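You operate a simulated robot arm through the tools that you are given. There is no shell and no other tool.

You are at the controls of a simulated robot arm. One attempt, no reset.

Task
Take the white bag from the long table and put it on the fairing. Stack the pot marked "WAX" from the long table on top of the pot that says "paste". Take the red cap from the grey tray and leave it in the grey tub. Fetch the orange pot from the long table and stand it on top of the green box. Switch the yellow lever on the grey cart off. Switch the yellow lever on the black cart off. Close the block drawer. Put one of the green signs from the top of the orange cart in the yellow tub. Do these in any order. Set down upright: orange pot. The yellow lever on the grey cart goes to its stop. The yellow lever on the black cart goes to its stop.

Only the result counts: the job must be done as asked and must still hold three seconds after the hand-in. Knocking over, shifting, dropping, spilling or breaking anything else fails it. Lids that push on must go on centred and level and be pressed home; caps that screw on are set level and turned clockwise until they are tight.

Robot
A 7-joint arm with a fingered hand on a trunk, on a base that moves. Base frame: it is fixed to the floor where the robot stands at the start and does not move with it; the origin is under the middle of the robot, x ahead of it, y to its left, z up; the surface under the hand at the start is at about z = 78. Lengths are in cm, angles in degrees, forces in N, time in s.
With the tool pointing down near the work surface it reaches from about 34 to 72 cm from the robot's upright axis, wherever it stands. Its first joint turns from -69.0 to 172.0 degrees. Places, roughly: block drawer [-230, -80, 60]; brown pot, grey pot [50, 25, 75]; fairing [-160, 200, 100]; green box [150, 25, 75]; green sign [-250, 575, 100]; grey tub (13x18x8 cm) [110, -150, 20]; orange pot [125, 50, 75]; red cap (4x4x4 cm) [120, 50, 80]; white bag [50, 25, 75]; yellow lever on the black cart [-100, 50, 80]; yellow lever on the grey cart [-120, -10, 80]; yellow tub (20x16x8 cm) [-260, 560, 50]. Payload 3.4 kg.
Tool frame: the origin (TCP) lies between the finger pads and is the grasp point; the fingertips stand 2.5 cm ahead of it; z points along the fingers, y is the line along which they close. The gripper opens to 8.8 cm; its body begins 2.9 cm behind the TCP. The gripper is a hand of 4 fingers: y runs from the thumb to the fingers, the wrist lies at [-1.3, -9.7, -16.2] in the tool frame, and closing takes about 1.5 s.
Orientation is that of the tool frame in the base frame, as a unit quaternion [x, y, z, w]. With the fingers straight down and the wrist toward the robot, the tool's x, y and z point along [0, 1, 0], [1, 0, 0] and [0, 0, -1] of the base frame.

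Tools
- The arm moves only by the tool step_arm. Its argument "plan" is a list of rows, each an object of numbers (a shift or turn left out is 0, a gripper value left out holds the last): "dx", "dy", "dz": the shift along the base's x, y, z in cm; "rx", "ry", "rz": the turn, a rotation vector about the base's x, y, z in degrees; "jaw": the finger opening in cm, from 0 to 8.8. In form: [{"dx": .., "dy": .., "dz": .., "rx": .., "ry": .., "rz": .., "jaw": ..}, ...]. A call has 1 to 20 rows; each row is the pose to reach, as a shift and turn from the pose commanded when the call began. Each row takes 0.2 s and may step no farther than 5 cm and 8.6 degrees from the row before; otherwise, or with a gripper value out of range, the whole call is refused. A pose out of reach is approached as far as the arm can. The call stops where the force on the tool passes 40 N (or 10 N more than at its start, if that is more) or the arm is blocked; 0.2 s more then pass. The fingers move at their own pace (about 10.8 cm/s each) and stop on an object; they squeeze with about 24 N. The grip force told is the motor's: it shows also when the fingers shut on nothing. Time passes only in rows, and 0.2 s behind the last, so rows that repeat a pose let the fingers close. It gives the time, the measured TCP pose, the force on the tool (base axes), the opening and the grip force at its end, in the units of the frame above (readings bear some noise), with the torque about the TCP (base axes, N m) and any sound that the robot's microphone picked up, and new pictures: "views" is both (left out), scene, wrist or none.
- Cameras (640 x 400 px; columns grow to the right, rows downward): "scene" is now at [11.89, 4.3, 135.59]; the picture's right is [0.54, -0.84, 0.00], its down [-0.59, -0.38, -0.71] and it looks along [0.59, 0.38, -0.71] (base axes); focal length 264 px, centre (320, 200). "wrist" rides on the gripper at [6.4, -8.3, -9.8] in the tool frame; the picture's right is [-0.62, 0.37, -0.69], its down [-0.71, -0.63, 0.30] and it looks along [-0.32, 0.68, 0.65] (tool axes); focal length 265 px, centre (320, 200). There is no depth. A picture from a camera that has moved, and an enlarged one, comes with that camera's place and axes in the base frame and with its lens.
- lift_body(by): slides the trunk up (or, below 0, down) by that many cm; the arm and the scene camera ride with it, the base frame stays. It gives what a move gives, with no picture.
- drive_base(legs): drives the robot by 1 to 6 legs, each [ahead, left, turn to the left] in cm, cm and degrees, along the robot's own axes; the way and the turn of a leg run together, so that a leg with both is an arc; at most 150 cm and 180 degrees a leg. The arm and the cameras ride along, it lands a little off, and it stops where it bumps. It gives what a move gives, and a new picture of the scene camera.
- set_grasp(shape): the hand has 4 fingers and takes this shape, open, in about a second: jaw (thumb against the fingers, like two jaws); tri (thumb and two fingers); tip (a fingertip pinch); poke (one finger out to press); point (the index stretched); flat (the hand flat); cup (the hand cupped); fist (a fist). The gripper value then closes the fingers along that shape, each until it touches; the sizes above hold for jaw. It gives what a move gives, with no picture.
- head_to(pan, tilt): turns the head with the scene camera to pan (to the left, within 86 degrees either way) and tilt (down, from -29 to 69), counted from straight ahead of the robot. It gives what a move gives, and a new picture of the scene camera.
- zoom(camera, box): a new picture of the part [left, top, right, bottom] of that camera's present view, enlarged. No time passes.
- job_done(): hands the job in; it is judged then, once.

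Places have to be worked out from the pictures, the camera data and where the tool is seen. Open the gripper and draw the arm clear of the work before you hand the job in, unless the task says otherwise.

The tools are called as a command line: name --argument value ..., lists and objects as JSON in quotes. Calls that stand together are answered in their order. step_arm: Moves the arm, as the interface text tells. Its arguments: {"type":"object","properties":{"plan":{"type":"array","items":{"type":"object","properties":{"dx":{"type":"number"},"dy":{"type":"number"},"dz":{"type":"number"},"rx":{"type":"number"},"ry":{"type":"number"},"rz":{"type":"number"},"jaw":{"type":"number"}}}},"views":{"type":"string","enum":["both","scene","wrist","none"]}},"required":["plan"]} The other tools are called the same way: lift_body (by) moves the trunk up or down; set_grasp (shape) gives the hand a shape; drive_base (legs) drives the base; head_to (pan, tilt) turns the head that bears the scene camera; zoom (camera, box) takes an enlarged picture of a part of a camera's view; job_done () hands the job in.

At the start:

```text
time: 0.0
position: [54.09, 9.2, 100.98]
tool_rot: [0.707, 0.707, 0.0, 0.0]
contact_force: [0.4, 0.2, 0.4]
ft_torque: [0.0, -0.01, 0.01]
grip_width: 8.77
finger_force: 0.0
shape: jaw
trunk travel left (down, up): [-67.5, 16.5]
robot x, y, heading: [0.08, 0.27, 0.2]
head pan, tilt (commanded): [32.9, 44.9]
```

scene: 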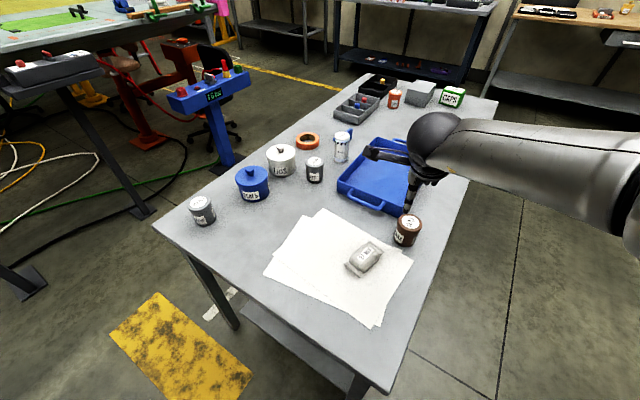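
wrist: 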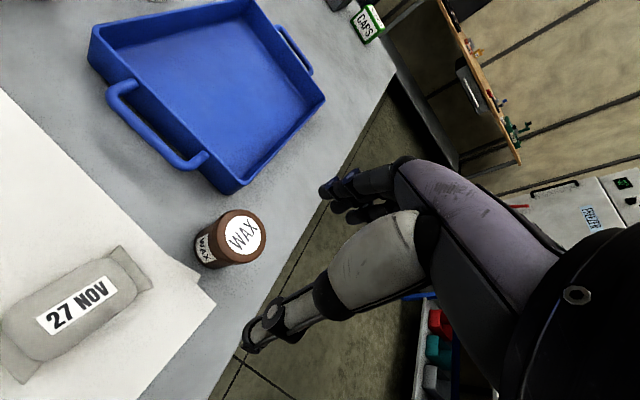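

The table shows the white bag on paper, the brown WAX pot, several grey pots, an orange pot, and a green box at the far end. I'll zoom in on the parts to read labels.

zoom --camera "scene" --box '[180, 120, 440, 282]'

zoom --camera "scene" --box '[300, 60, 500, 185]'

zoom --camera "scene" --box '[0, 0, 260, 162]'

```text
2.46 times, centred on (310, 201) of scene
camera zoom: at [11.89, 4.3, 135.59], right [0.54, -0.84, 0.0], down [-0.59, -0.38, -0.71], along [0.59, 0.38, -0.71], focal length 651 px, centre (345, 198)
```

zoom: 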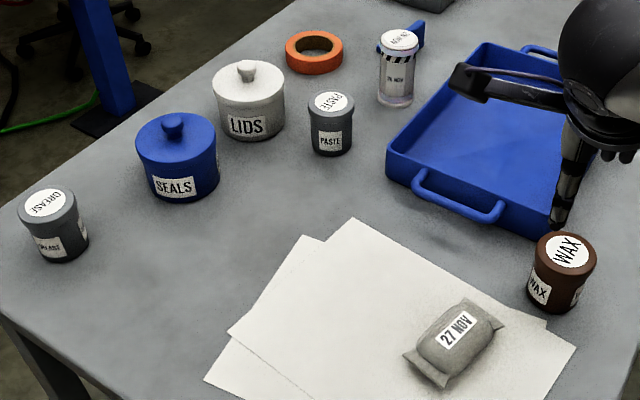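

```text
3.20 times, centred on (400, 122) of scene
camera zoom: at [11.89, 4.3, 135.59], right [0.54, -0.84, 0.0], down [-0.59, -0.38, -0.71], along [0.59, 0.38, -0.71], focal length 846 px, centre (64, 448)
```

zoom: 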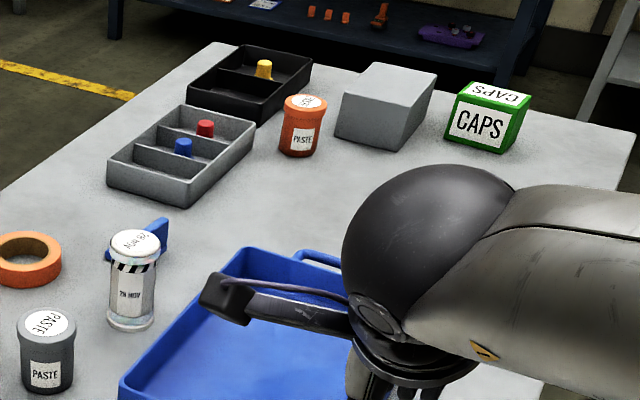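

```text
2.46 times, centred on (130, 81) of scene
camera zoom: at [11.89, 4.3, 135.59], right [0.54, -0.84, 0.0], down [-0.59, -0.38, -0.71], along [0.59, 0.38, -0.71], focal length 651 px, centre (788, 493)
```

zoom: 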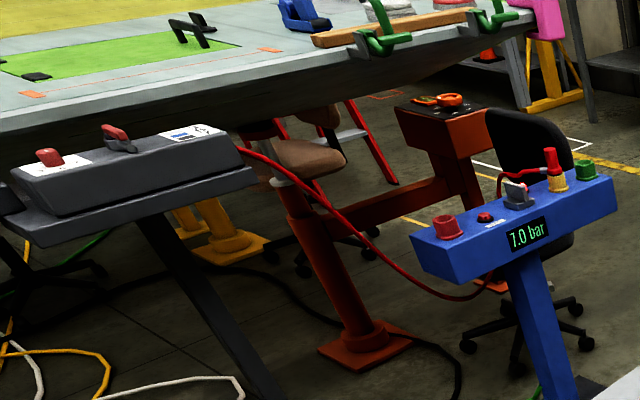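

The orange pot's label may also read something like paste; I'll zoom tighter on it and the others.

zoom --camera "scene" --box '[375, 78, 423, 108]'

zoom --camera "scene" --box '[290, 140, 354, 180]'

zoom --camera "scene" --box '[320, 70, 400, 120]'

```text
13.33 times, centred on (399, 93) of scene
camera zoom: at [11.89, 4.3, 135.59], right [0.54, -0.84, 0.0], down [-0.59, -0.38, -0.71], along [0.59, 0.38, -0.71], focal length 3525 px, centre (-733, 1627)
```

zoom: 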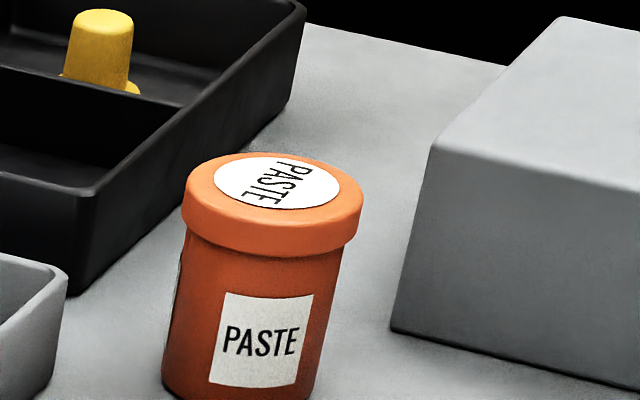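

```text
10.00 times, centred on (322, 160) of scene
camera zoom: at [11.89, 4.3, 135.59], right [0.54, -0.84, 0.0], down [-0.59, -0.38, -0.71], along [0.59, 0.38, -0.71], focal length 2644 px, centre (300, 600)
```

zoom: 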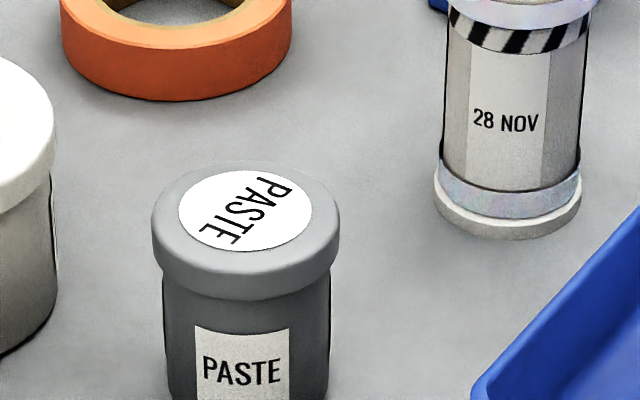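

```text
8.00 times, centred on (360, 95) of scene
camera zoom: at [11.89, 4.3, 135.59], right [0.54, -0.84, 0.0], down [-0.59, -0.38, -0.71], along [0.59, 0.38, -0.71], focal length 2115 px, centre (0, 1040)
```

zoom: 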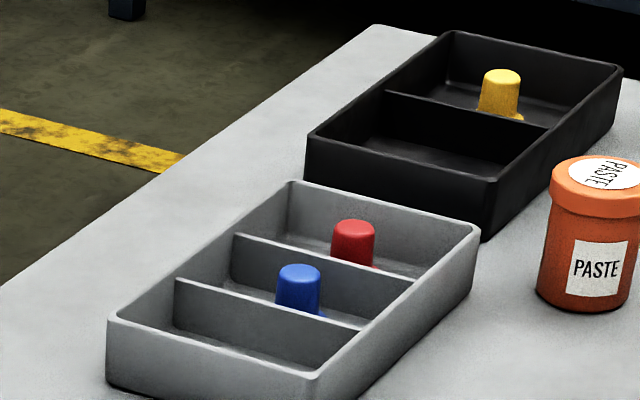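

Both the grey and orange pots say PASTE; the grey one is the stack target and the orange one goes to the green box. Before moving I'll look around to map the rest of the workspace.

head_to --pan 84 --tilt 25

head_to --pan -20 --tilt 25

head_to --pan -84 --tilt 30

```text
time: 1.2
position: [54.13, 9.14, 100.9]
tool_rot: [0.707, 0.707, -0.001, 0.0]
contact_force: [-0.3, -0.3, 0.6]
ft_torque: [-0.04, 0.01, -0.02]
grip_width: 8.75
finger_force: 0.1
shape: jaw
trunk travel left (down, up): [-67.5, 16.5]
robot x, y, heading: [0.23, -0.04, -0.3]
head pan, tilt (commanded): [84.0, 25.0]
camera scene: at [6.03, 9.05, 138.63], right [0.99, -0.11, 0.0], down [-0.04, -0.42, -0.91], along [0.1, 0.9, -0.42], focal length 264 px, centre (320, 200)
```

scene: 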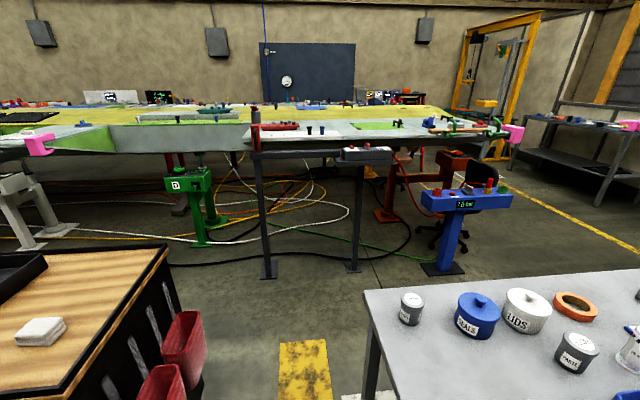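

```text
time: 3.0
position: [54.07, 9.18, 100.97]
tool_rot: [0.707, 0.707, 0.0, 0.001]
contact_force: [0.9, -0.8, -0.6]
ft_torque: [0.01, -0.03, 0.01]
grip_width: 8.74
finger_force: 0.1
shape: jaw
trunk travel left (down, up): [-67.5, 16.5]
robot x, y, heading: [0.16, 0.13, 0.1]
head pan, tilt (commanded): [-20.0, 25.0]
camera scene: at [13.72, -3.26, 138.64], right [-0.34, -0.94, 0.0], down [-0.4, 0.14, -0.91], along [0.85, -0.31, -0.42], focal length 264 px, centre (320, 200)
```

scene: 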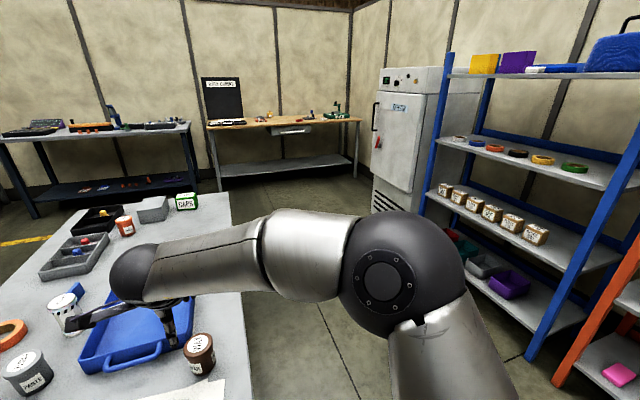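

```text
time: 4.3
position: [54.0, 9.19, 101.04]
tool_rot: [0.707, 0.707, 0.0, 0.001]
contact_force: [-0.2, 0.6, 0.3]
ft_torque: [0.01, 0.04, 0.0]
grip_width: 8.76
finger_force: 0.2
shape: jaw
trunk travel left (down, up): [-67.5, 16.5]
robot x, y, heading: [-0.04, 0.26, 0.0]
head pan, tilt (commanded): [-84.0, 30.0]
camera scene: at [6.01, -9.11, 137.84], right [-0.99, -0.11, 0.0], down [-0.05, 0.5, -0.87], along [0.09, -0.86, -0.5], focal length 264 px, centre (320, 200)
```

scene: 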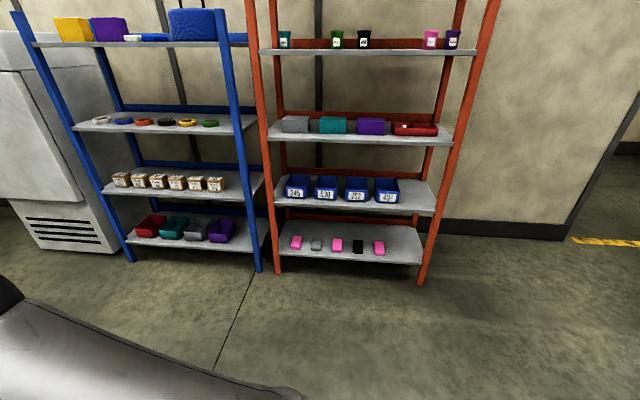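

The grey tub sits on the low shelf of the blue rack to the right, and a wooden-topped cart with red bins stands to my left-rear. I'll look down-left to judge clearance before driving left.

head_to --pan 86 --tilt 60

head_to --pan 40 --tilt 65

```text
time: 6.9
position: [54.06, 9.23, 100.99]
tool_rot: [0.707, 0.707, 0.0, 0.001]
contact_force: [-0.6, -0.6, -0.4]
ft_torque: [-0.02, 0.01, 0.02]
grip_width: 8.78
finger_force: 0.0
shape: jaw
trunk travel left (down, up): [-67.5, 16.5]
robot x, y, heading: [0.01, 0.22, 0.3]
head pan, tilt (commanded): [85.9, 60.0]
camera scene: at [5.53, 6.54, 133.63], right [1.0, -0.07, 0.0], down [-0.06, -0.86, -0.5], along [0.04, 0.5, -0.87], focal length 264 px, centre (320, 200)
```

scene: 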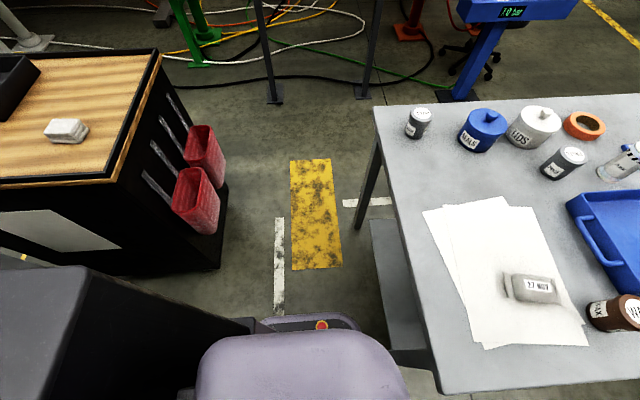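

```text
time: 8.1
position: [54.04, 9.24, 100.96]
tool_rot: [0.707, 0.707, 0.0, 0.001]
contact_force: [-0.7, 1.0, -0.1]
ft_torque: [-0.03, -0.03, 0.0]
grip_width: 8.74
finger_force: 0.1
shape: jaw
trunk travel left (down, up): [-67.5, 16.5]
robot x, y, heading: [0.02, 0.4, -0.2]
head pan, tilt (commanded): [40.0, 65.0]
camera scene: at [9.7, 3.79, 133.08], right [0.64, -0.77, 0.0], down [-0.69, -0.58, -0.42], along [0.32, 0.27, -0.91], focal length 264 px, centre (320, 200)
```

scene: 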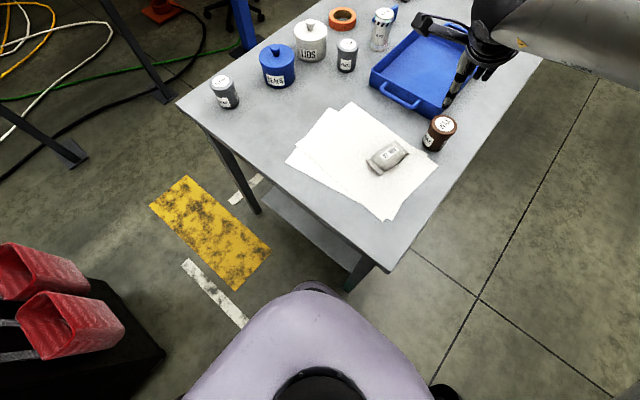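

The near end of the table is clear, so I'll grasp the WAX pot from here (judged at about x 59, y 9, top about z 86). First I move over it and turn the hand about 40° so the thumb avoids the bag.

head_to --pan 20 --tilt 50

step_arm --plan '[{"dx": 1, "rz": 8}, {"dx": 2, "rz": 16}, {"dx": 3, "rz": 24}, {"dx": 4, "rz": 32}, {"dx": 5, "dy": 0, "rz": 40}]' --views "both"

```text
time: 8.9
position: [54.13, 9.28, 100.94]
tool_rot: [0.707, 0.707, 0.001, 0.0]
contact_force: [0.7, -0.6, -0.4]
ft_torque: [0.03, -0.04, 0.0]
grip_width: 8.76
finger_force: 0.1
shape: jaw
trunk travel left (down, up): [-67.5, 16.5]
robot x, y, heading: [0.41, 0.12, -0.3]
head pan, tilt (commanded): [20.0, 50.0]
camera scene: at [12.28, 2.53, 134.88], right [0.34, -0.94, 0.0], down [-0.72, -0.26, -0.64], along [0.6, 0.22, -0.77], focal length 264 px, centre (320, 200)
```

scene: 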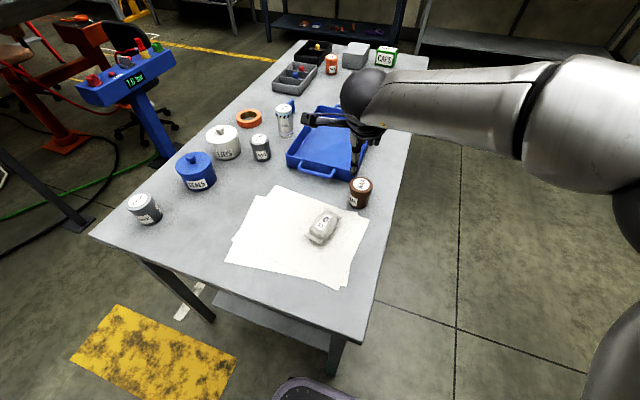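

```text
time: 10.1
position: [59.22, 9.14, 101.0]
tool_rot: [0.421, 0.907, 0.0, 0.0]
contact_force: [-0.3, -0.5, 0.7]
ft_torque: [-0.02, 0.0, 0.02]
grip_width: 8.75
finger_force: 0.1
shape: jaw
trunk travel left (down, up): [-67.5, 16.5]
robot x, y, heading: [0.14, 0.36, -0.2]
head pan, tilt (commanded): [20.0, 50.0]
camera scene: at [12.37, 2.5, 134.88], right [0.34, -0.94, 0.0], down [-0.72, -0.26, -0.64], along [0.6, 0.22, -0.77], focal length 264 px, centre (320, 200)
camera wrist: at [48.71, 8.69, 110.76], right [0.68, -0.24, 0.69], down [-0.02, -0.95, -0.3], along [0.73, 0.19, -0.65], focal length 265 px, centre (320, 200)
```

scene: 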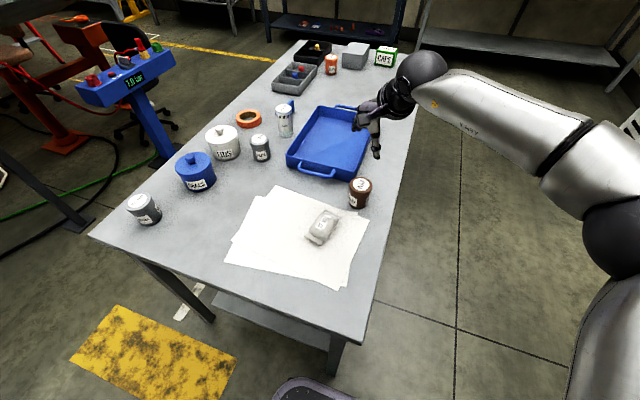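
wrist: 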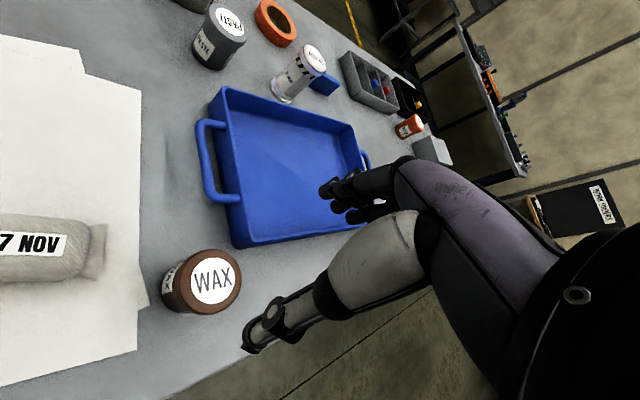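

WAX pot triangulates to about (60.0, 9.0) with its top at z ≈ 85.3. I'll shift over and come partway down, then check.

step_arm --plan '[{"dx": 0.8, "dy": -0.15, "dz": -3}, {"dx": 0.8, "dy": -0.15, "dz": -6}, {"dx": 0.8, "dy": -0.15, "dz": -9}, {"dx": 0.8, "dy": -0.15, "dz": -11}]' --views "both"

```text
time: 11.1
position: [60.03, 9.08, 89.98]
tool_rot: [0.423, 0.906, 0.001, 0.0]
contact_force: [-0.1, -0.1, 0.1]
ft_torque: [0.03, 0.0, -0.02]
grip_width: 8.75
finger_force: 0.1
shape: jaw
trunk travel left (down, up): [-67.5, 16.5]
robot x, y, heading: [-0.16, 0.08, 0.2]
head pan, tilt (commanded): [20.0, 50.0]
camera scene: at [12.3, 2.51, 134.89], right [0.34, -0.94, 0.0], down [-0.72, -0.26, -0.64], along [0.6, 0.22, -0.77], focal length 264 px, centre (320, 200)
camera wrist: at [49.48, 8.56, 99.83], right [0.68, -0.24, 0.69], down [-0.02, -0.95, -0.31], along [0.73, 0.19, -0.65], focal length 265 px, centre (320, 200)
```

scene: 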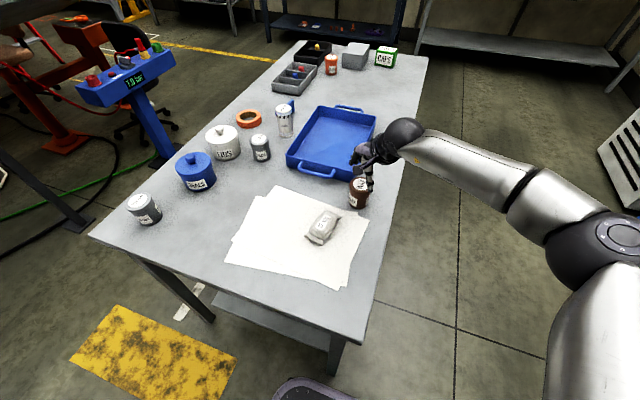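
wrist: 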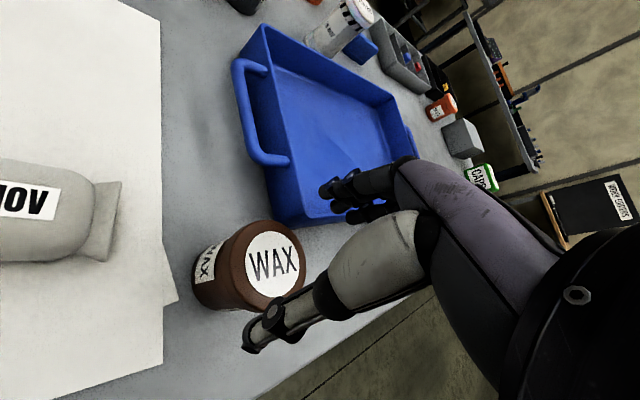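

Alignment looks right, but the blue tray's corner is close to where the fingers will come down. I'll zoom the wrist view to check clearance.

zoom --camera "wrist" --box '[180, 120, 420, 360]'

zoom --camera "scene" --box '[300, 120, 420, 220]'

```text
1.67 times, centred on (300, 240) of wrist
camera zoom: at [49.48, 8.56, 99.83], right [0.68, -0.24, 0.69], down [-0.02, -0.95, -0.31], along [0.73, 0.19, -0.65], focal length 442 px, centre (353, 133)
```

zoom: 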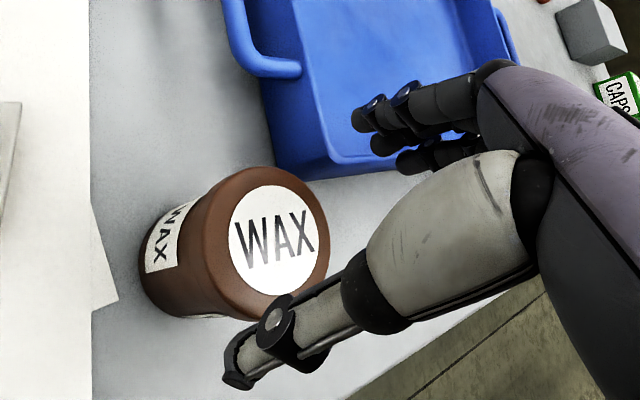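

```text
4.00 times, centred on (360, 170) of scene
camera zoom: at [12.3, 2.51, 134.89], right [0.34, -0.94, 0.0], down [-0.72, -0.26, -0.64], along [0.6, 0.22, -0.77], focal length 1058 px, centre (160, 320)
```

zoom: 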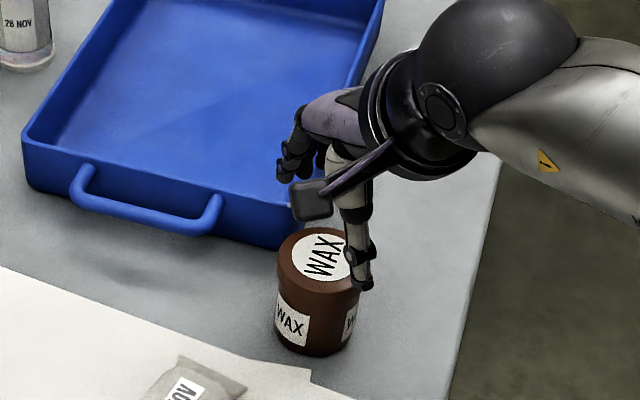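

The tray corner (about (67.5, 12)) leaves around 1.5 cm beyond the fingers' outer face at this angle. I'll continue straight down to z ≈ 83.3 and close.

step_arm --plan '[{"dz": -2.5}, {"dz": -4.5}, {"dz": -6}, {"dz": -6.7}, {"dz": -6.7}]' --views "both"

```text
time: 12.3
position: [59.82, 8.97, 83.19]
tool_rot: [0.423, 0.906, -0.001, 0.0]
contact_force: [-1.0, -1.3, 1.0]
ft_torque: [-0.02, 0.04, 0.0]
grip_width: 8.78
finger_force: 0.0
shape: jaw
trunk travel left (down, up): [-67.5, 16.5]
robot x, y, heading: [-0.01, 0.21, 0.2]
head pan, tilt (commanded): [20.0, 50.0]
camera scene: at [12.27, 2.51, 134.89], right [0.34, -0.94, 0.0], down [-0.72, -0.26, -0.64], along [0.6, 0.22, -0.77], focal length 264 px, centre (320, 200)
camera wrist: at [49.45, 8.54, 93.08], right [0.68, -0.24, 0.69], down [-0.02, -0.95, -0.3], along [0.73, 0.19, -0.65], focal length 265 px, centre (320, 200)
```

scene: 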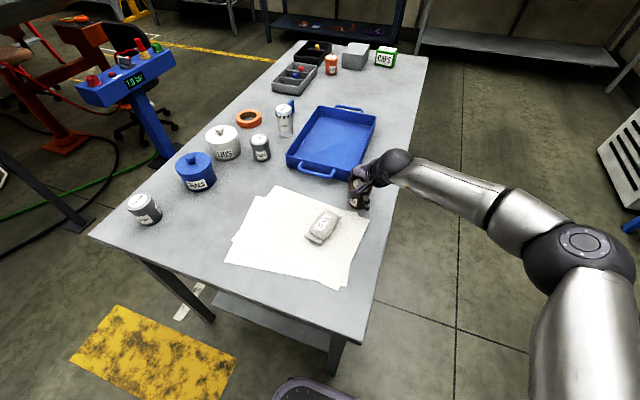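
wrist: 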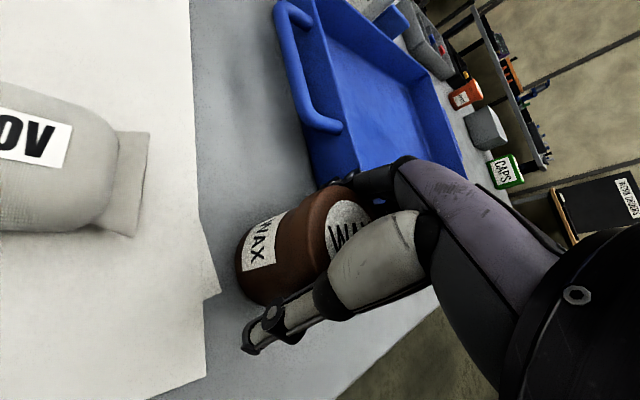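

The pot sits between thumb and fingers with no contact force. Closing the fingers now.

step_arm --plan '[{"jaw": 3}, {"jaw": 3}, {"jaw": 3}, {"jaw": 3}, {"jaw": 3}, {"jaw": 3}, {"jaw": 3}, {"jaw": 3}]' --views "wrist"

```text
time: 14.1
position: [59.98, 9.06, 83.24]
tool_rot: [0.423, 0.906, 0.0, -0.001]
contact_force: [0.1, -1.9, 0.0]
ft_torque: [-0.01, 0.0, -0.01]
grip_width: 4.65
finger_force: 23.7
shape: jaw
trunk travel left (down, up): [-67.5, 16.5]
robot x, y, heading: [0.22, -0.14, -0.4]
head pan, tilt (commanded): [20.0, 50.0]
camera wrist: at [49.48, 8.55, 93.07], right [0.68, -0.24, 0.69], down [-0.02, -0.95, -0.3], along [0.73, 0.19, -0.65], focal length 265 px, centre (320, 200)
```

wrist: 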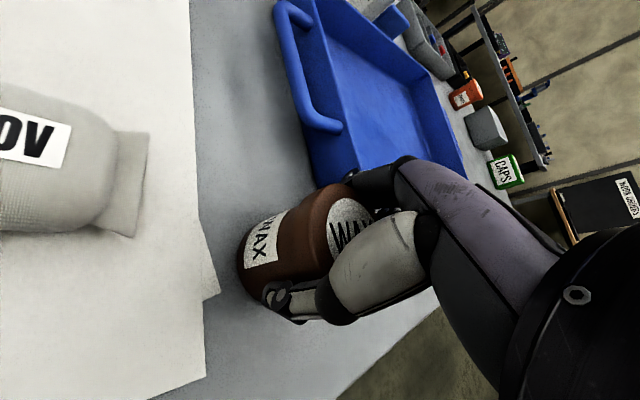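

Grip is firm at 4.65 cm with 23.7 N. Lifting the pot straight up to about z 101.

step_arm --plan '[{"dz": 1}, {"dz": 3}, {"dz": 6}, {"dz": 9}, {"dz": 12}, {"dz": 15}, {"dz": 18}]' --views "both"

```text
time: 15.7
position: [59.84, 9.16, 101.34]
tool_rot: [0.423, 0.906, 0.0, 0.0]
contact_force: [-0.4, 0.0, -1.3]
ft_torque: [0.03, -0.01, 0.0]
grip_width: 4.63
finger_force: 24.0
shape: jaw
trunk travel left (down, up): [-67.5, 16.5]
robot x, y, heading: [0.13, -0.14, 0.3]
head pan, tilt (commanded): [20.0, 50.0]
camera scene: at [12.27, 2.53, 134.89], right [0.34, -0.94, 0.0], down [-0.72, -0.26, -0.64], along [0.6, 0.22, -0.77], focal length 264 px, centre (320, 200)
camera wrist: at [49.34, 8.59, 111.11], right [0.68, -0.24, 0.69], down [-0.02, -0.95, -0.3], along [0.73, 0.19, -0.65], focal length 265 px, centre (320, 200)
```

scene: 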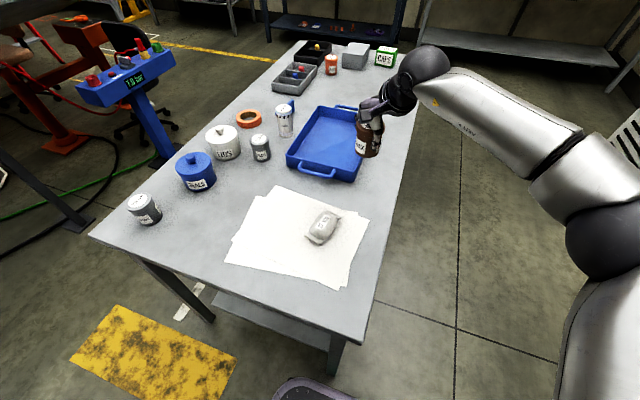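
wrist: 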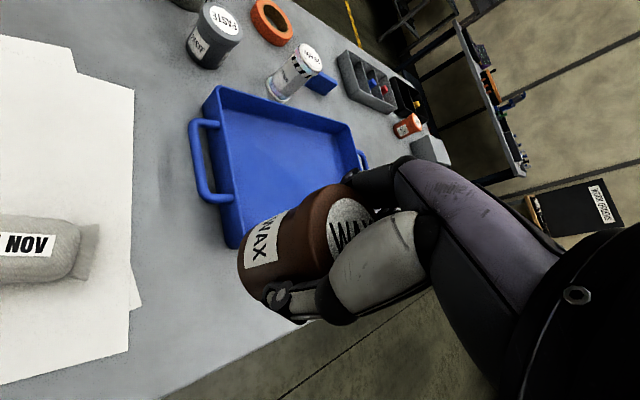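

Lifted cleanly. The grey PASTE pot is at about (67.5, 42.3), which is about 80 cm away, so I drive left 18 and ahead 2 cm to bring it into reach.

drive_base --legs '[[1.5, 18, 0]]'

```text
time: 17.2
position: [61.44, 27.18, 101.14]
tool_rot: [0.422, 0.906, 0.0, 0.0]
contact_force: [0.3, 0.7, -0.8]
ft_torque: [-0.02, -0.02, 0.0]
grip_width: 4.65
finger_force: 24.1
shape: jaw
trunk travel left (down, up): [-67.5, 16.5]
robot x, y, heading: [1.51, 18.13, -0.3]
head pan, tilt (commanded): [20.0, 50.0]
camera scene: at [13.85, 20.62, 134.88], right [0.34, -0.94, 0.0], down [-0.72, -0.26, -0.64], along [0.6, 0.22, -0.77], focal length 264 px, centre (320, 200)
```

scene: 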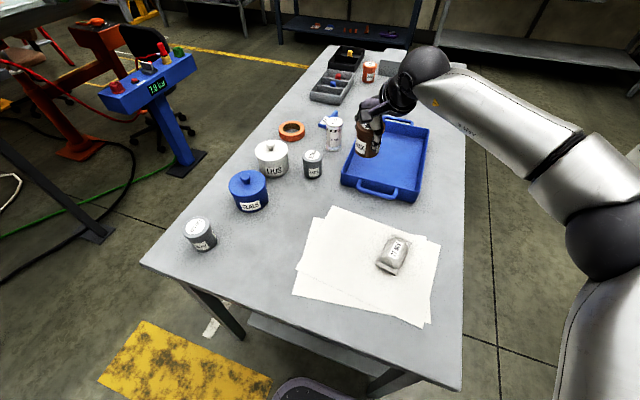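

The drive landed as expected at (1.5, 18.1). Now I carry the pot over to the paste pot, keeping it high.

step_arm --plan '[{"dx": 1.5, "dy": 3.75}, {"dx": 3, "dy": 7.5}, {"dx": 4.5, "dy": 11.2}, {"dx": 6, "dy": 14.6}, {"dx": 6, "dy": 14.6}]' --views "both"

```text
time: 18.4
position: [62.76, 37.59, 100.3]
tool_rot: [0.423, 0.906, 0.001, -0.001]
contact_force: [1.2, 1.0, -0.6]
ft_torque: [-0.02, -0.03, -0.02]
grip_width: 4.61
finger_force: 23.9
shape: jaw
out of reach, approached as far as the arm can: row 2, 3, 4, 5
trunk travel left (down, up): [-67.5, 16.5]
robot x, y, heading: [1.69, 17.92, 0.1]
head pan, tilt (commanded): [20.0, 50.0]
camera scene: at [13.84, 20.67, 134.88], right [0.34, -0.94, 0.0], down [-0.72, -0.26, -0.64], along [0.6, 0.22, -0.77], focal length 264 px, centre (320, 200)
camera wrist: at [52.32, 37.29, 110.08], right [0.68, -0.24, 0.69], down [-0.02, -0.95, -0.3], along [0.73, 0.19, -0.65], focal length 265 px, centre (320, 200)
```

scene: 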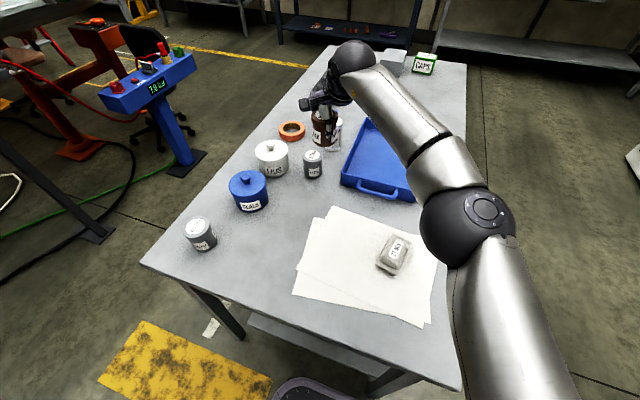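
wrist: 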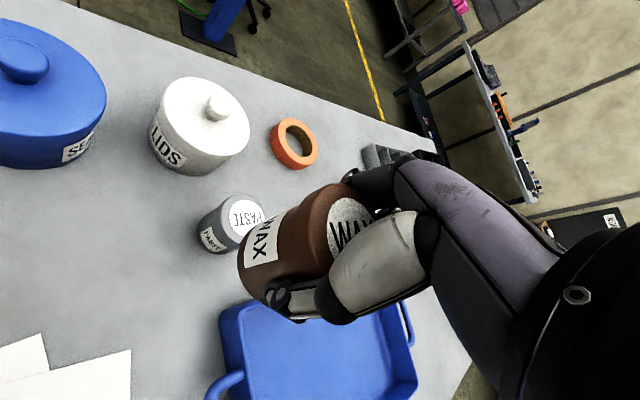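

The arm hit its reach limit at this height (about 64 cm out). Raising the trunk by 12 cm puts the arm in its better reach band for a target near z 91.

lift_body --by 12

step_arm --plan '[{"dz": -3}, {"dz": -6}, {"dz": -9}]' --views "none"

```text
time: 19.9
position: [62.77, 37.68, 112.24]
tool_rot: [0.423, 0.906, 0.001, 0.0]
contact_force: [0.0, 0.4, -0.8]
ft_torque: [0.02, -0.03, -0.03]
grip_width: 4.63
finger_force: 24.0
shape: jaw
trunk travel left (down, up): [-79.5, 4.5]
robot x, y, heading: [1.63, 18.35, -0.2]
head pan, tilt (commanded): [20.0, 50.0]
```

```text
time: 20.7
position: [62.84, 37.7, 103.05]
tool_rot: [0.423, 0.906, 0.001, 0.001]
contact_force: [0.5, 0.3, -2.0]
ft_torque: [0.01, 0.02, -0.01]
grip_width: 4.63
finger_force: 24.1
shape: jaw
trunk travel left (down, up): [-79.5, 4.5]
robot x, y, heading: [1.73, 18.18, 0.0]
head pan, tilt (commanded): [20.0, 50.0]
```

Now moving toward the point over the paste pot while staying at z about 98.

step_arm --plan '[{"dx": 1.5, "dy": 1.5, "dz": -2}, {"dx": 3.1, "dy": 3.1, "dz": -4}, {"dx": 4.6, "dy": 4.6, "dz": -5}, {"dx": 4.6, "dy": 4.6, "dz": -5}]' --views "both"

```text
time: 21.7
position: [63.1, 39.75, 99.5]
tool_rot: [0.424, 0.906, 0.001, 0.0]
contact_force: [0.3, -0.1, -1.2]
ft_torque: [0.01, 0.02, -0.05]
grip_width: 4.6
finger_force: 24.6
shape: jaw
out of reach, approached as far as the arm can: row 1, 2, 3, 4
trunk travel left (down, up): [-79.5, 4.5]
robot x, y, heading: [1.2, 17.81, 0.1]
head pan, tilt (commanded): [20.0, 50.0]
camera scene: at [13.84, 20.54, 146.88], right [0.34, -0.94, 0.0], down [-0.72, -0.26, -0.64], along [0.6, 0.22, -0.77], focal length 264 px, centre (320, 200)
camera wrist: at [52.75, 39.41, 109.37], right [0.68, -0.24, 0.69], down [-0.02, -0.95, -0.31], along [0.73, 0.19, -0.65], focal length 265 px, centre (320, 200)
```

scene: 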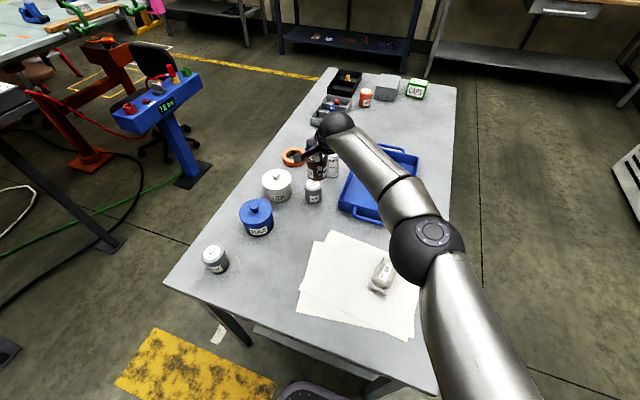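
wrist: 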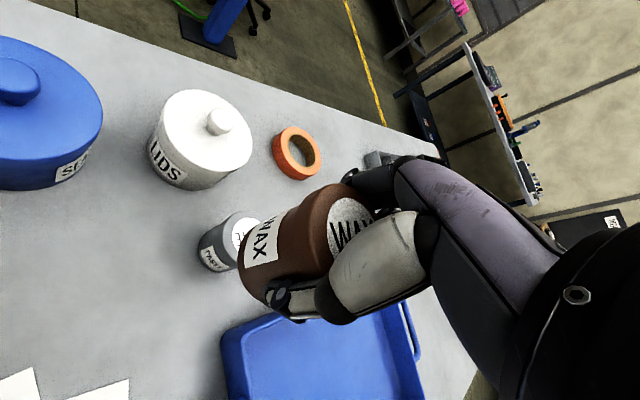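

Still short: the shoulder sits right of the axis, so reaching left is limited. I'll look down-left and ahead to see how much room there is for another base shift or a turn.

head_to --pan 86 --tilt 62

head_to --pan 0 --tilt 69

```text
time: 23.1
position: [63.14, 39.88, 99.53]
tool_rot: [0.423, 0.906, 0.001, 0.0]
contact_force: [-0.8, -1.2, -1.9]
ft_torque: [0.02, 0.0, 0.01]
grip_width: 4.63
finger_force: 23.8
shape: jaw
trunk travel left (down, up): [-79.5, 4.5]
robot x, y, heading: [1.34, 17.91, -0.3]
head pan, tilt (commanded): [85.9, 62.0]
camera scene: at [7.07, 24.33, 145.4], right [1.0, -0.07, 0.0], down [-0.06, -0.88, -0.47], along [0.03, 0.47, -0.88], focal length 264 px, centre (320, 200)
```

scene: 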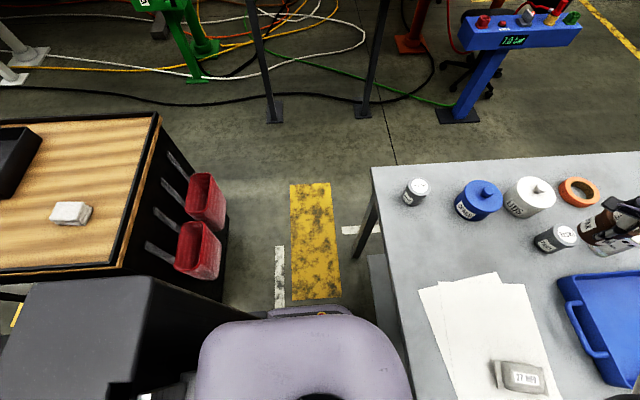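

```text
time: 24.7
position: [63.19, 39.82, 99.59]
tool_rot: [0.423, 0.906, 0.001, 0.001]
contact_force: [-0.4, 0.3, -1.8]
ft_torque: [0.02, 0.02, -0.03]
grip_width: 4.6
finger_force: 23.9
shape: jaw
trunk travel left (down, up): [-79.5, 4.5]
robot x, y, heading: [1.54, 18.19, 0.3]
head pan, tilt (commanded): [0.0, 68.8]
camera scene: at [12.2, 17.91, 144.69], right [0.0, -1.0, 0.0], down [-0.93, 0.0, -0.36], along [0.36, 0.0, -0.93], focal length 264 px, centre (320, 200)
```

scene: 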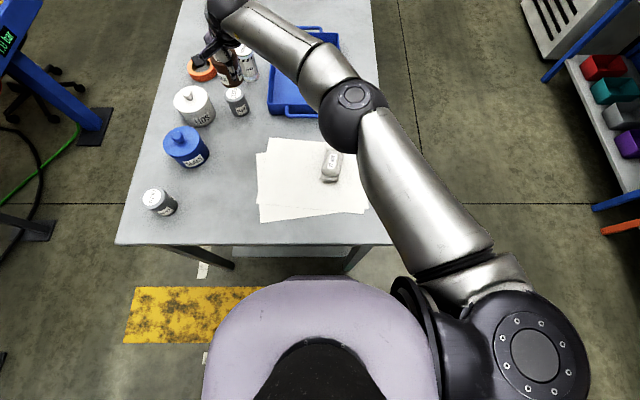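

The black block is my own rear pack, and the base front is about 20 cm from its axis with the table's shelf set well back, so a turn in place is safe. I'll pull the pot in and up a little, then turn left 28° to bring the shoulder forward.

step_arm --plan '[{"dx": -2, "dy": -3, "dz": 2}, {"dx": -4, "dy": -6, "dz": 4}, {"dx": -6, "dy": -9, "dz": 5}]' --views "none"

drive_base --legs '[[0, 0, 28]]'

```text
time: 25.5
position: [57.11, 30.76, 104.73]
tool_rot: [0.424, 0.906, 0.002, 0.0]
contact_force: [-0.4, -0.1, -2.0]
ft_torque: [0.0, 0.0, -0.01]
grip_width: 4.63
finger_force: 24.0
shape: jaw
trunk travel left (down, up): [-79.5, 4.5]
robot x, y, heading: [1.41, 17.75, 0.2]
head pan, tilt (commanded): [0.0, 68.8]
```

```text
time: 27.2
position: [45.0, 55.46, 104.56]
tool_rot: [0.194, 0.981, 0.0, 0.0]
contact_force: [-0.3, 0.4, -1.6]
ft_torque: [0.0, -0.04, 0.01]
grip_width: 4.57
finger_force: 24.1
shape: jaw
trunk travel left (down, up): [-79.5, 4.5]
robot x, y, heading: [1.42, 18.17, 27.9]
head pan, tilt (commanded): [0.0, 68.8]
camera scene: at [11.09, 23.02, 144.69], right [0.47, -0.88, 0.0], down [-0.82, -0.43, -0.36], along [0.32, 0.17, -0.93], focal length 264 px, centre (320, 200)
```

scene: 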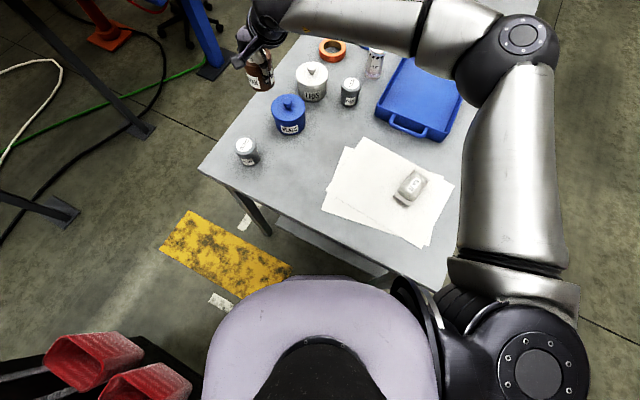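

Now I bring the pot over the paste pot at (67.5, 42.4), turning the hand back about 20° and staying at z about 100.

step_arm --plan '[{"dx": 3.7, "dy": -2.2, "rz": -3.5}, {"dx": 7.5, "dy": -4.4, "rz": -7}, {"dx": 11.2, "dy": -6.6, "rz": -10}, {"dx": 15, "dy": -8.8, "dz": -1, "rz": -13}, {"dx": 18.7, "dy": -11, "dz": -2.5, "rz": -17}, {"dx": 22.3, "dy": -13, "dz": -4, "rz": -20}, {"dx": 22.3, "dy": -13, "dz": -4, "rz": -20}]' --views "both"

head_to --pan 0 --tilt 50

```text
time: 28.9
position: [67.11, 42.36, 100.53]
tool_rot: [0.361, 0.933, 0.001, 0.001]
contact_force: [0.6, 0.1, -2.0]
ft_torque: [-0.03, 0.0, 0.02]
grip_width: 4.55
finger_force: 23.7
shape: jaw
trunk travel left (down, up): [-79.5, 4.5]
robot x, y, heading: [1.55, 18.0, 27.7]
head pan, tilt (commanded): [0.0, 68.8]
camera scene: at [11.05, 22.99, 144.7], right [0.47, -0.88, 0.0], down [-0.82, -0.43, -0.36], along [0.32, 0.17, -0.93], focal length 264 px, centre (320, 200)
camera wrist: at [56.83, 40.52, 110.36], right [0.71, -0.15, 0.69], down [0.1, -0.95, -0.3], along [0.7, 0.29, -0.65], focal length 265 px, centre (320, 200)
```

scene: 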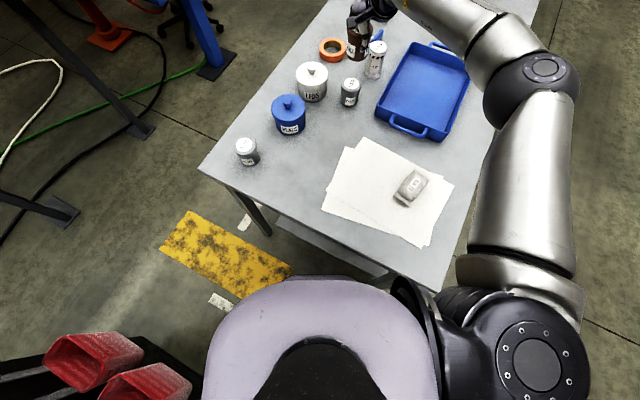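
wrist: 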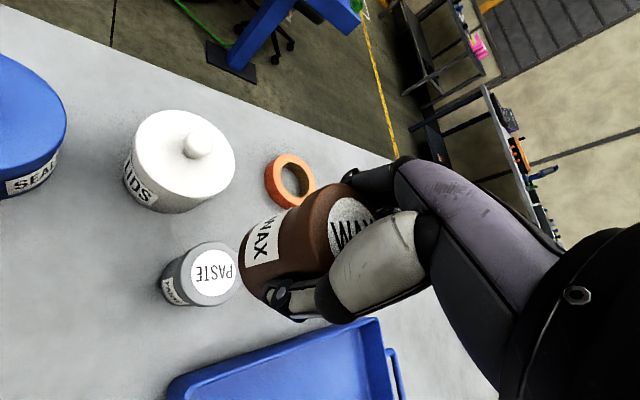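

```text
time: 29.7
position: [67.16, 42.37, 100.57]
tool_rot: [0.36, 0.933, 0.0, 0.0]
contact_force: [-0.2, 0.3, -2.2]
ft_torque: [-0.04, 0.0, 0.02]
grip_width: 4.54
finger_force: 23.5
shape: jaw
trunk travel left (down, up): [-79.5, 4.5]
robot x, y, heading: [1.65, 18.05, 27.9]
head pan, tilt (commanded): [0.0, 50.0]
camera scene: at [13.0, 23.95, 146.88], right [0.47, -0.88, 0.0], down [-0.68, -0.36, -0.64], along [0.57, 0.3, -0.77], focal length 264 px, centre (320, 200)
```

scene: 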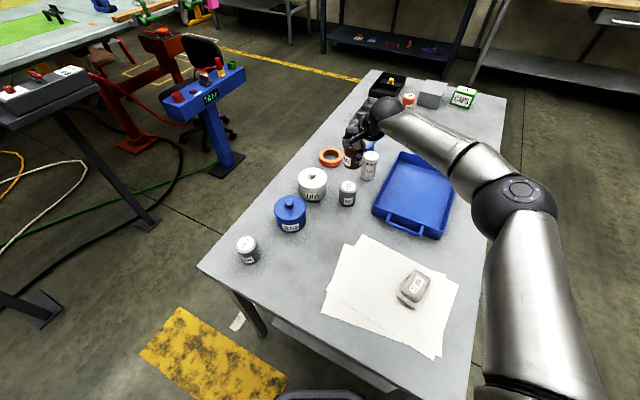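

Both cameras put the paste pot's centre at about (67.85, 42.8), top z ≈ 85.3. I'll centre over it and lower to just above.

step_arm --plan '[{"dx": 0.7, "dy": 0.45, "dz": -2}, {"dx": 0.7, "dy": 0.45, "dz": -5}, {"dx": 0.7, "dy": 0.45, "dz": -7.5}, {"dx": 0.7, "dy": 0.45, "dz": -8.5}, {"dx": 0.7, "dy": 0.45, "dz": -8.5}]' --views "both"

zoom --camera "scene" --box '[290, 120, 410, 220]'

```text
time: 30.9
position: [67.96, 42.77, 92.99]
tool_rot: [0.361, 0.932, 0.0, 0.001]
contact_force: [-0.1, 0.2, -1.9]
ft_torque: [0.01, 0.0, 0.0]
grip_width: 4.57
finger_force: 24.0
shape: jaw
out of reach, approached as far as the arm can: row 3, 4, 5
trunk travel left (down, up): [-79.5, 4.5]
robot x, y, heading: [1.72, 17.86, 27.8]
head pan, tilt (commanded): [0.0, 50.0]
camera scene: at [13.0, 23.94, 146.88], right [0.47, -0.88, 0.0], down [-0.68, -0.36, -0.64], along [0.57, 0.3, -0.77], focal length 264 px, centre (320, 200)
camera wrist: at [57.52, 41.03, 102.79], right [0.7, -0.15, 0.69], down [0.1, -0.95, -0.3], along [0.7, 0.29, -0.65], focal length 265 px, centre (320, 200)
```

scene: 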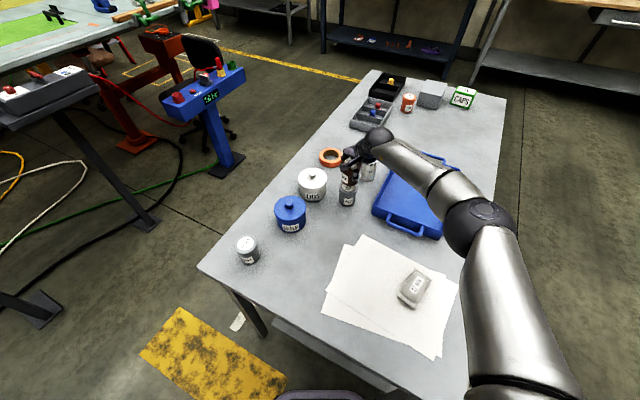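
wrist: 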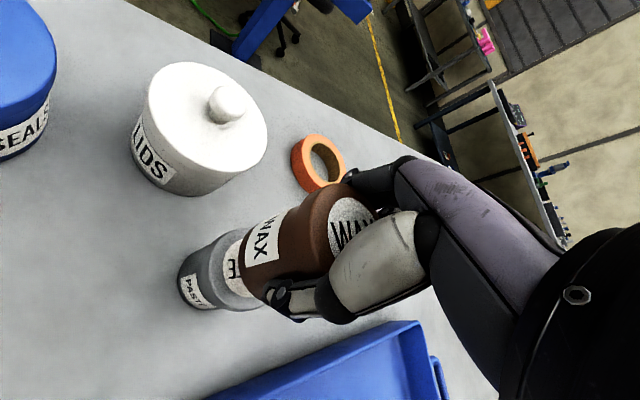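

```text
4.00 times, centred on (350, 170) of scene
camera zoom: at [13.0, 23.94, 146.88], right [0.47, -0.88, 0.0], down [-0.68, -0.36, -0.64], along [0.57, 0.3, -0.77], focal length 1058 px, centre (200, 320)
```

zoom: 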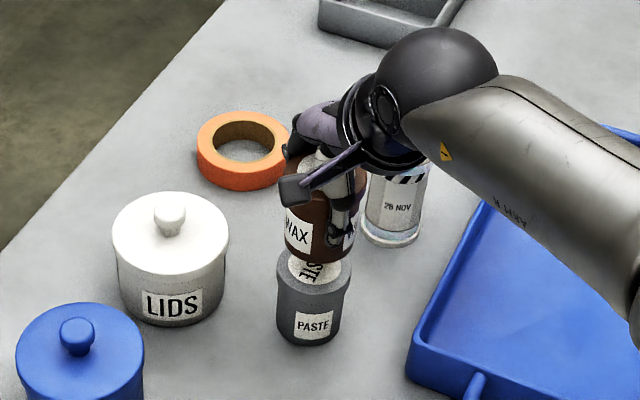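

The hand is aligned over the paste pot but the arm is at its lower reach with the trunk high. I'll raise the arm a bit and lower the trunk to regain vertical range.

step_arm --plan '[{"dz": 3}, {"dz": 6}, {"dz": 6}]' --views "none"

lift_body --by -6

```text
time: 31.7
position: [67.92, 42.9, 98.9]
tool_rot: [0.36, 0.933, 0.0, 0.0]
contact_force: [0.1, -0.8, -1.4]
ft_torque: [0.01, 0.0, -0.03]
grip_width: 4.55
finger_force: 23.7
shape: jaw
trunk travel left (down, up): [-79.5, 4.5]
robot x, y, heading: [2.01, 18.03, 27.8]
head pan, tilt (commanded): [0.0, 50.0]
```

```text
time: 32.7
position: [67.84, 42.9, 92.99]
tool_rot: [0.361, 0.933, 0.001, 0.0]
contact_force: [0.0, -0.1, -1.3]
ft_torque: [0.01, 0.0, -0.01]
grip_width: 4.56
finger_force: 24.0
shape: jaw
trunk travel left (down, up): [-73.5, 10.5]
robot x, y, heading: [1.77, 17.71, 27.8]
head pan, tilt (commanded): [0.0, 50.0]
```

Position (67.9, 42.85), z 93. Lowering to 91.2 now and then in fine steps until contact.

step_arm --plan '[{"dz": -0.8}, {"dz": -1.5}, {"dz": -1.5}]' --views "none"

zoom --camera "scene" --box '[310, 140, 390, 210]'

zoom --camera "wrist" --box '[140, 150, 380, 350]'

```text
time: 33.5
position: [67.74, 42.88, 91.42]
tool_rot: [0.361, 0.933, 0.0, -0.001]
contact_force: [-0.2, 0.3, -2.0]
ft_torque: [0.02, 0.02, 0.0]
grip_width: 4.56
finger_force: 24.3
shape: jaw
trunk travel left (down, up): [-73.5, 10.5]
robot x, y, heading: [1.38, 18.07, 27.9]
head pan, tilt (commanded): [0.0, 50.0]
```

```text
5.71 times, centred on (350, 175) of scene
camera zoom: at [13.0, 23.95, 140.88], right [0.47, -0.88, 0.0], down [-0.68, -0.36, -0.64], along [0.57, 0.3, -0.77], focal length 1511 px, centre (149, 343)
```

zoom: 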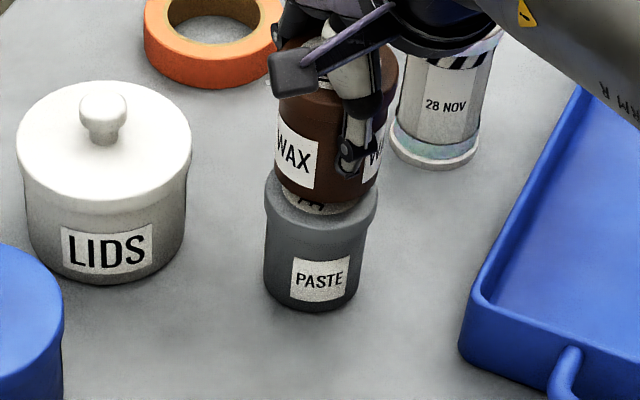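

```text
2.00 times, centred on (260, 250) of wrist
camera zoom: at [57.53, 40.98, 101.25], right [0.71, -0.15, 0.69], down [0.1, -0.95, -0.3], along [0.7, 0.29, -0.65], focal length 531 px, centre (440, 100)
```

zoom: 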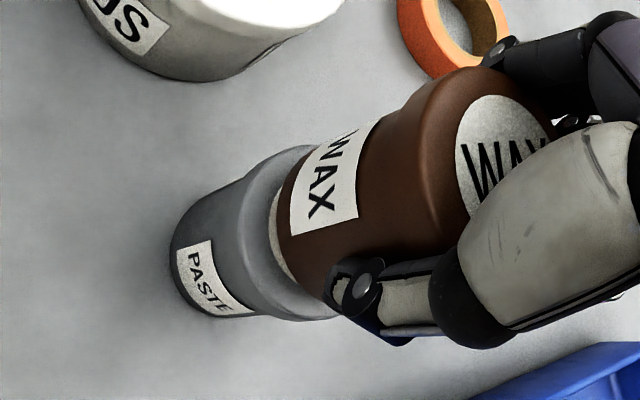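

The two pots look coaxial with roughly a 1 cm gap. Lowering in small increments and watching the force.

step_arm --plan '[{"dz": -0.3}, {"dz": -0.5}]' --views "none"

step_arm --plan '[{"dz": -0.15}, {"dz": -0.3}]' --views "none"

```text
time: 34.1
position: [67.89, 42.88, 91.01]
tool_rot: [0.361, 0.933, 0.002, 0.0]
contact_force: [-0.1, 0.9, -1.3]
ft_torque: [0.01, 0.02, 0.0]
grip_width: 4.56
finger_force: 24.1
shape: jaw
trunk travel left (down, up): [-73.5, 10.5]
robot x, y, heading: [1.84, 18.02, 27.5]
head pan, tilt (commanded): [0.0, 50.0]
```

```text
time: 34.7
position: [67.94, 42.73, 90.6]
tool_rot: [0.361, 0.932, 0.001, 0.0]
contact_force: [-0.8, 0.7, -2.0]
ft_torque: [0.0, -0.01, 0.0]
grip_width: 4.56
finger_force: 23.9
shape: jaw
trunk travel left (down, up): [-73.5, 10.5]
robot x, y, heading: [1.41, 18.39, 27.5]
head pan, tilt (commanded): [0.0, 50.0]
```

Still no contact (force z about −2 N, just the pot's weight). Continuing downward in 0.2 cm steps.

step_arm --plan '[{"dz": -0.2}, {"dz": -0.2}]' --views "none"

step_arm --plan '[{"dz": -0.2}, {"dz": -0.2}]' --views "none"

zoom --camera "scene" --box '[310, 140, 390, 210]'

```text
time: 35.3
position: [67.88, 42.88, 90.44]
tool_rot: [0.361, 0.933, 0.0, -0.001]
contact_force: [0.1, -0.5, -2.0]
ft_torque: [0.04, 0.03, 0.02]
grip_width: 4.57
finger_force: 23.4
shape: jaw
trunk travel left (down, up): [-73.5, 10.5]
robot x, y, heading: [1.83, 18.19, 27.8]
head pan, tilt (commanded): [0.0, 50.0]
```

```text
time: 35.9
position: [67.91, 43.0, 90.37]
tool_rot: [0.361, 0.932, 0.003, 0.001]
contact_force: [1.1, -0.8, 3.3]
ft_torque: [0.01, -0.01, 0.0]
grip_width: 4.54
finger_force: 24.3
shape: jaw
trunk travel left (down, up): [-73.5, 10.5]
robot x, y, heading: [1.41, 18.52, 27.8]
head pan, tilt (commanded): [0.0, 50.0]
```

```text
5.71 times, centred on (350, 175) of scene
camera zoom: at [12.91, 23.91, 140.9], right [0.47, -0.88, 0.0], down [-0.68, -0.36, -0.64], along [0.57, 0.3, -0.77], focal length 1511 px, centre (149, 343)
```

zoom: 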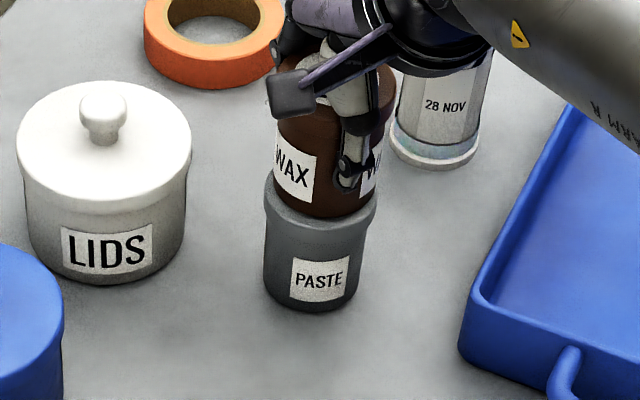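

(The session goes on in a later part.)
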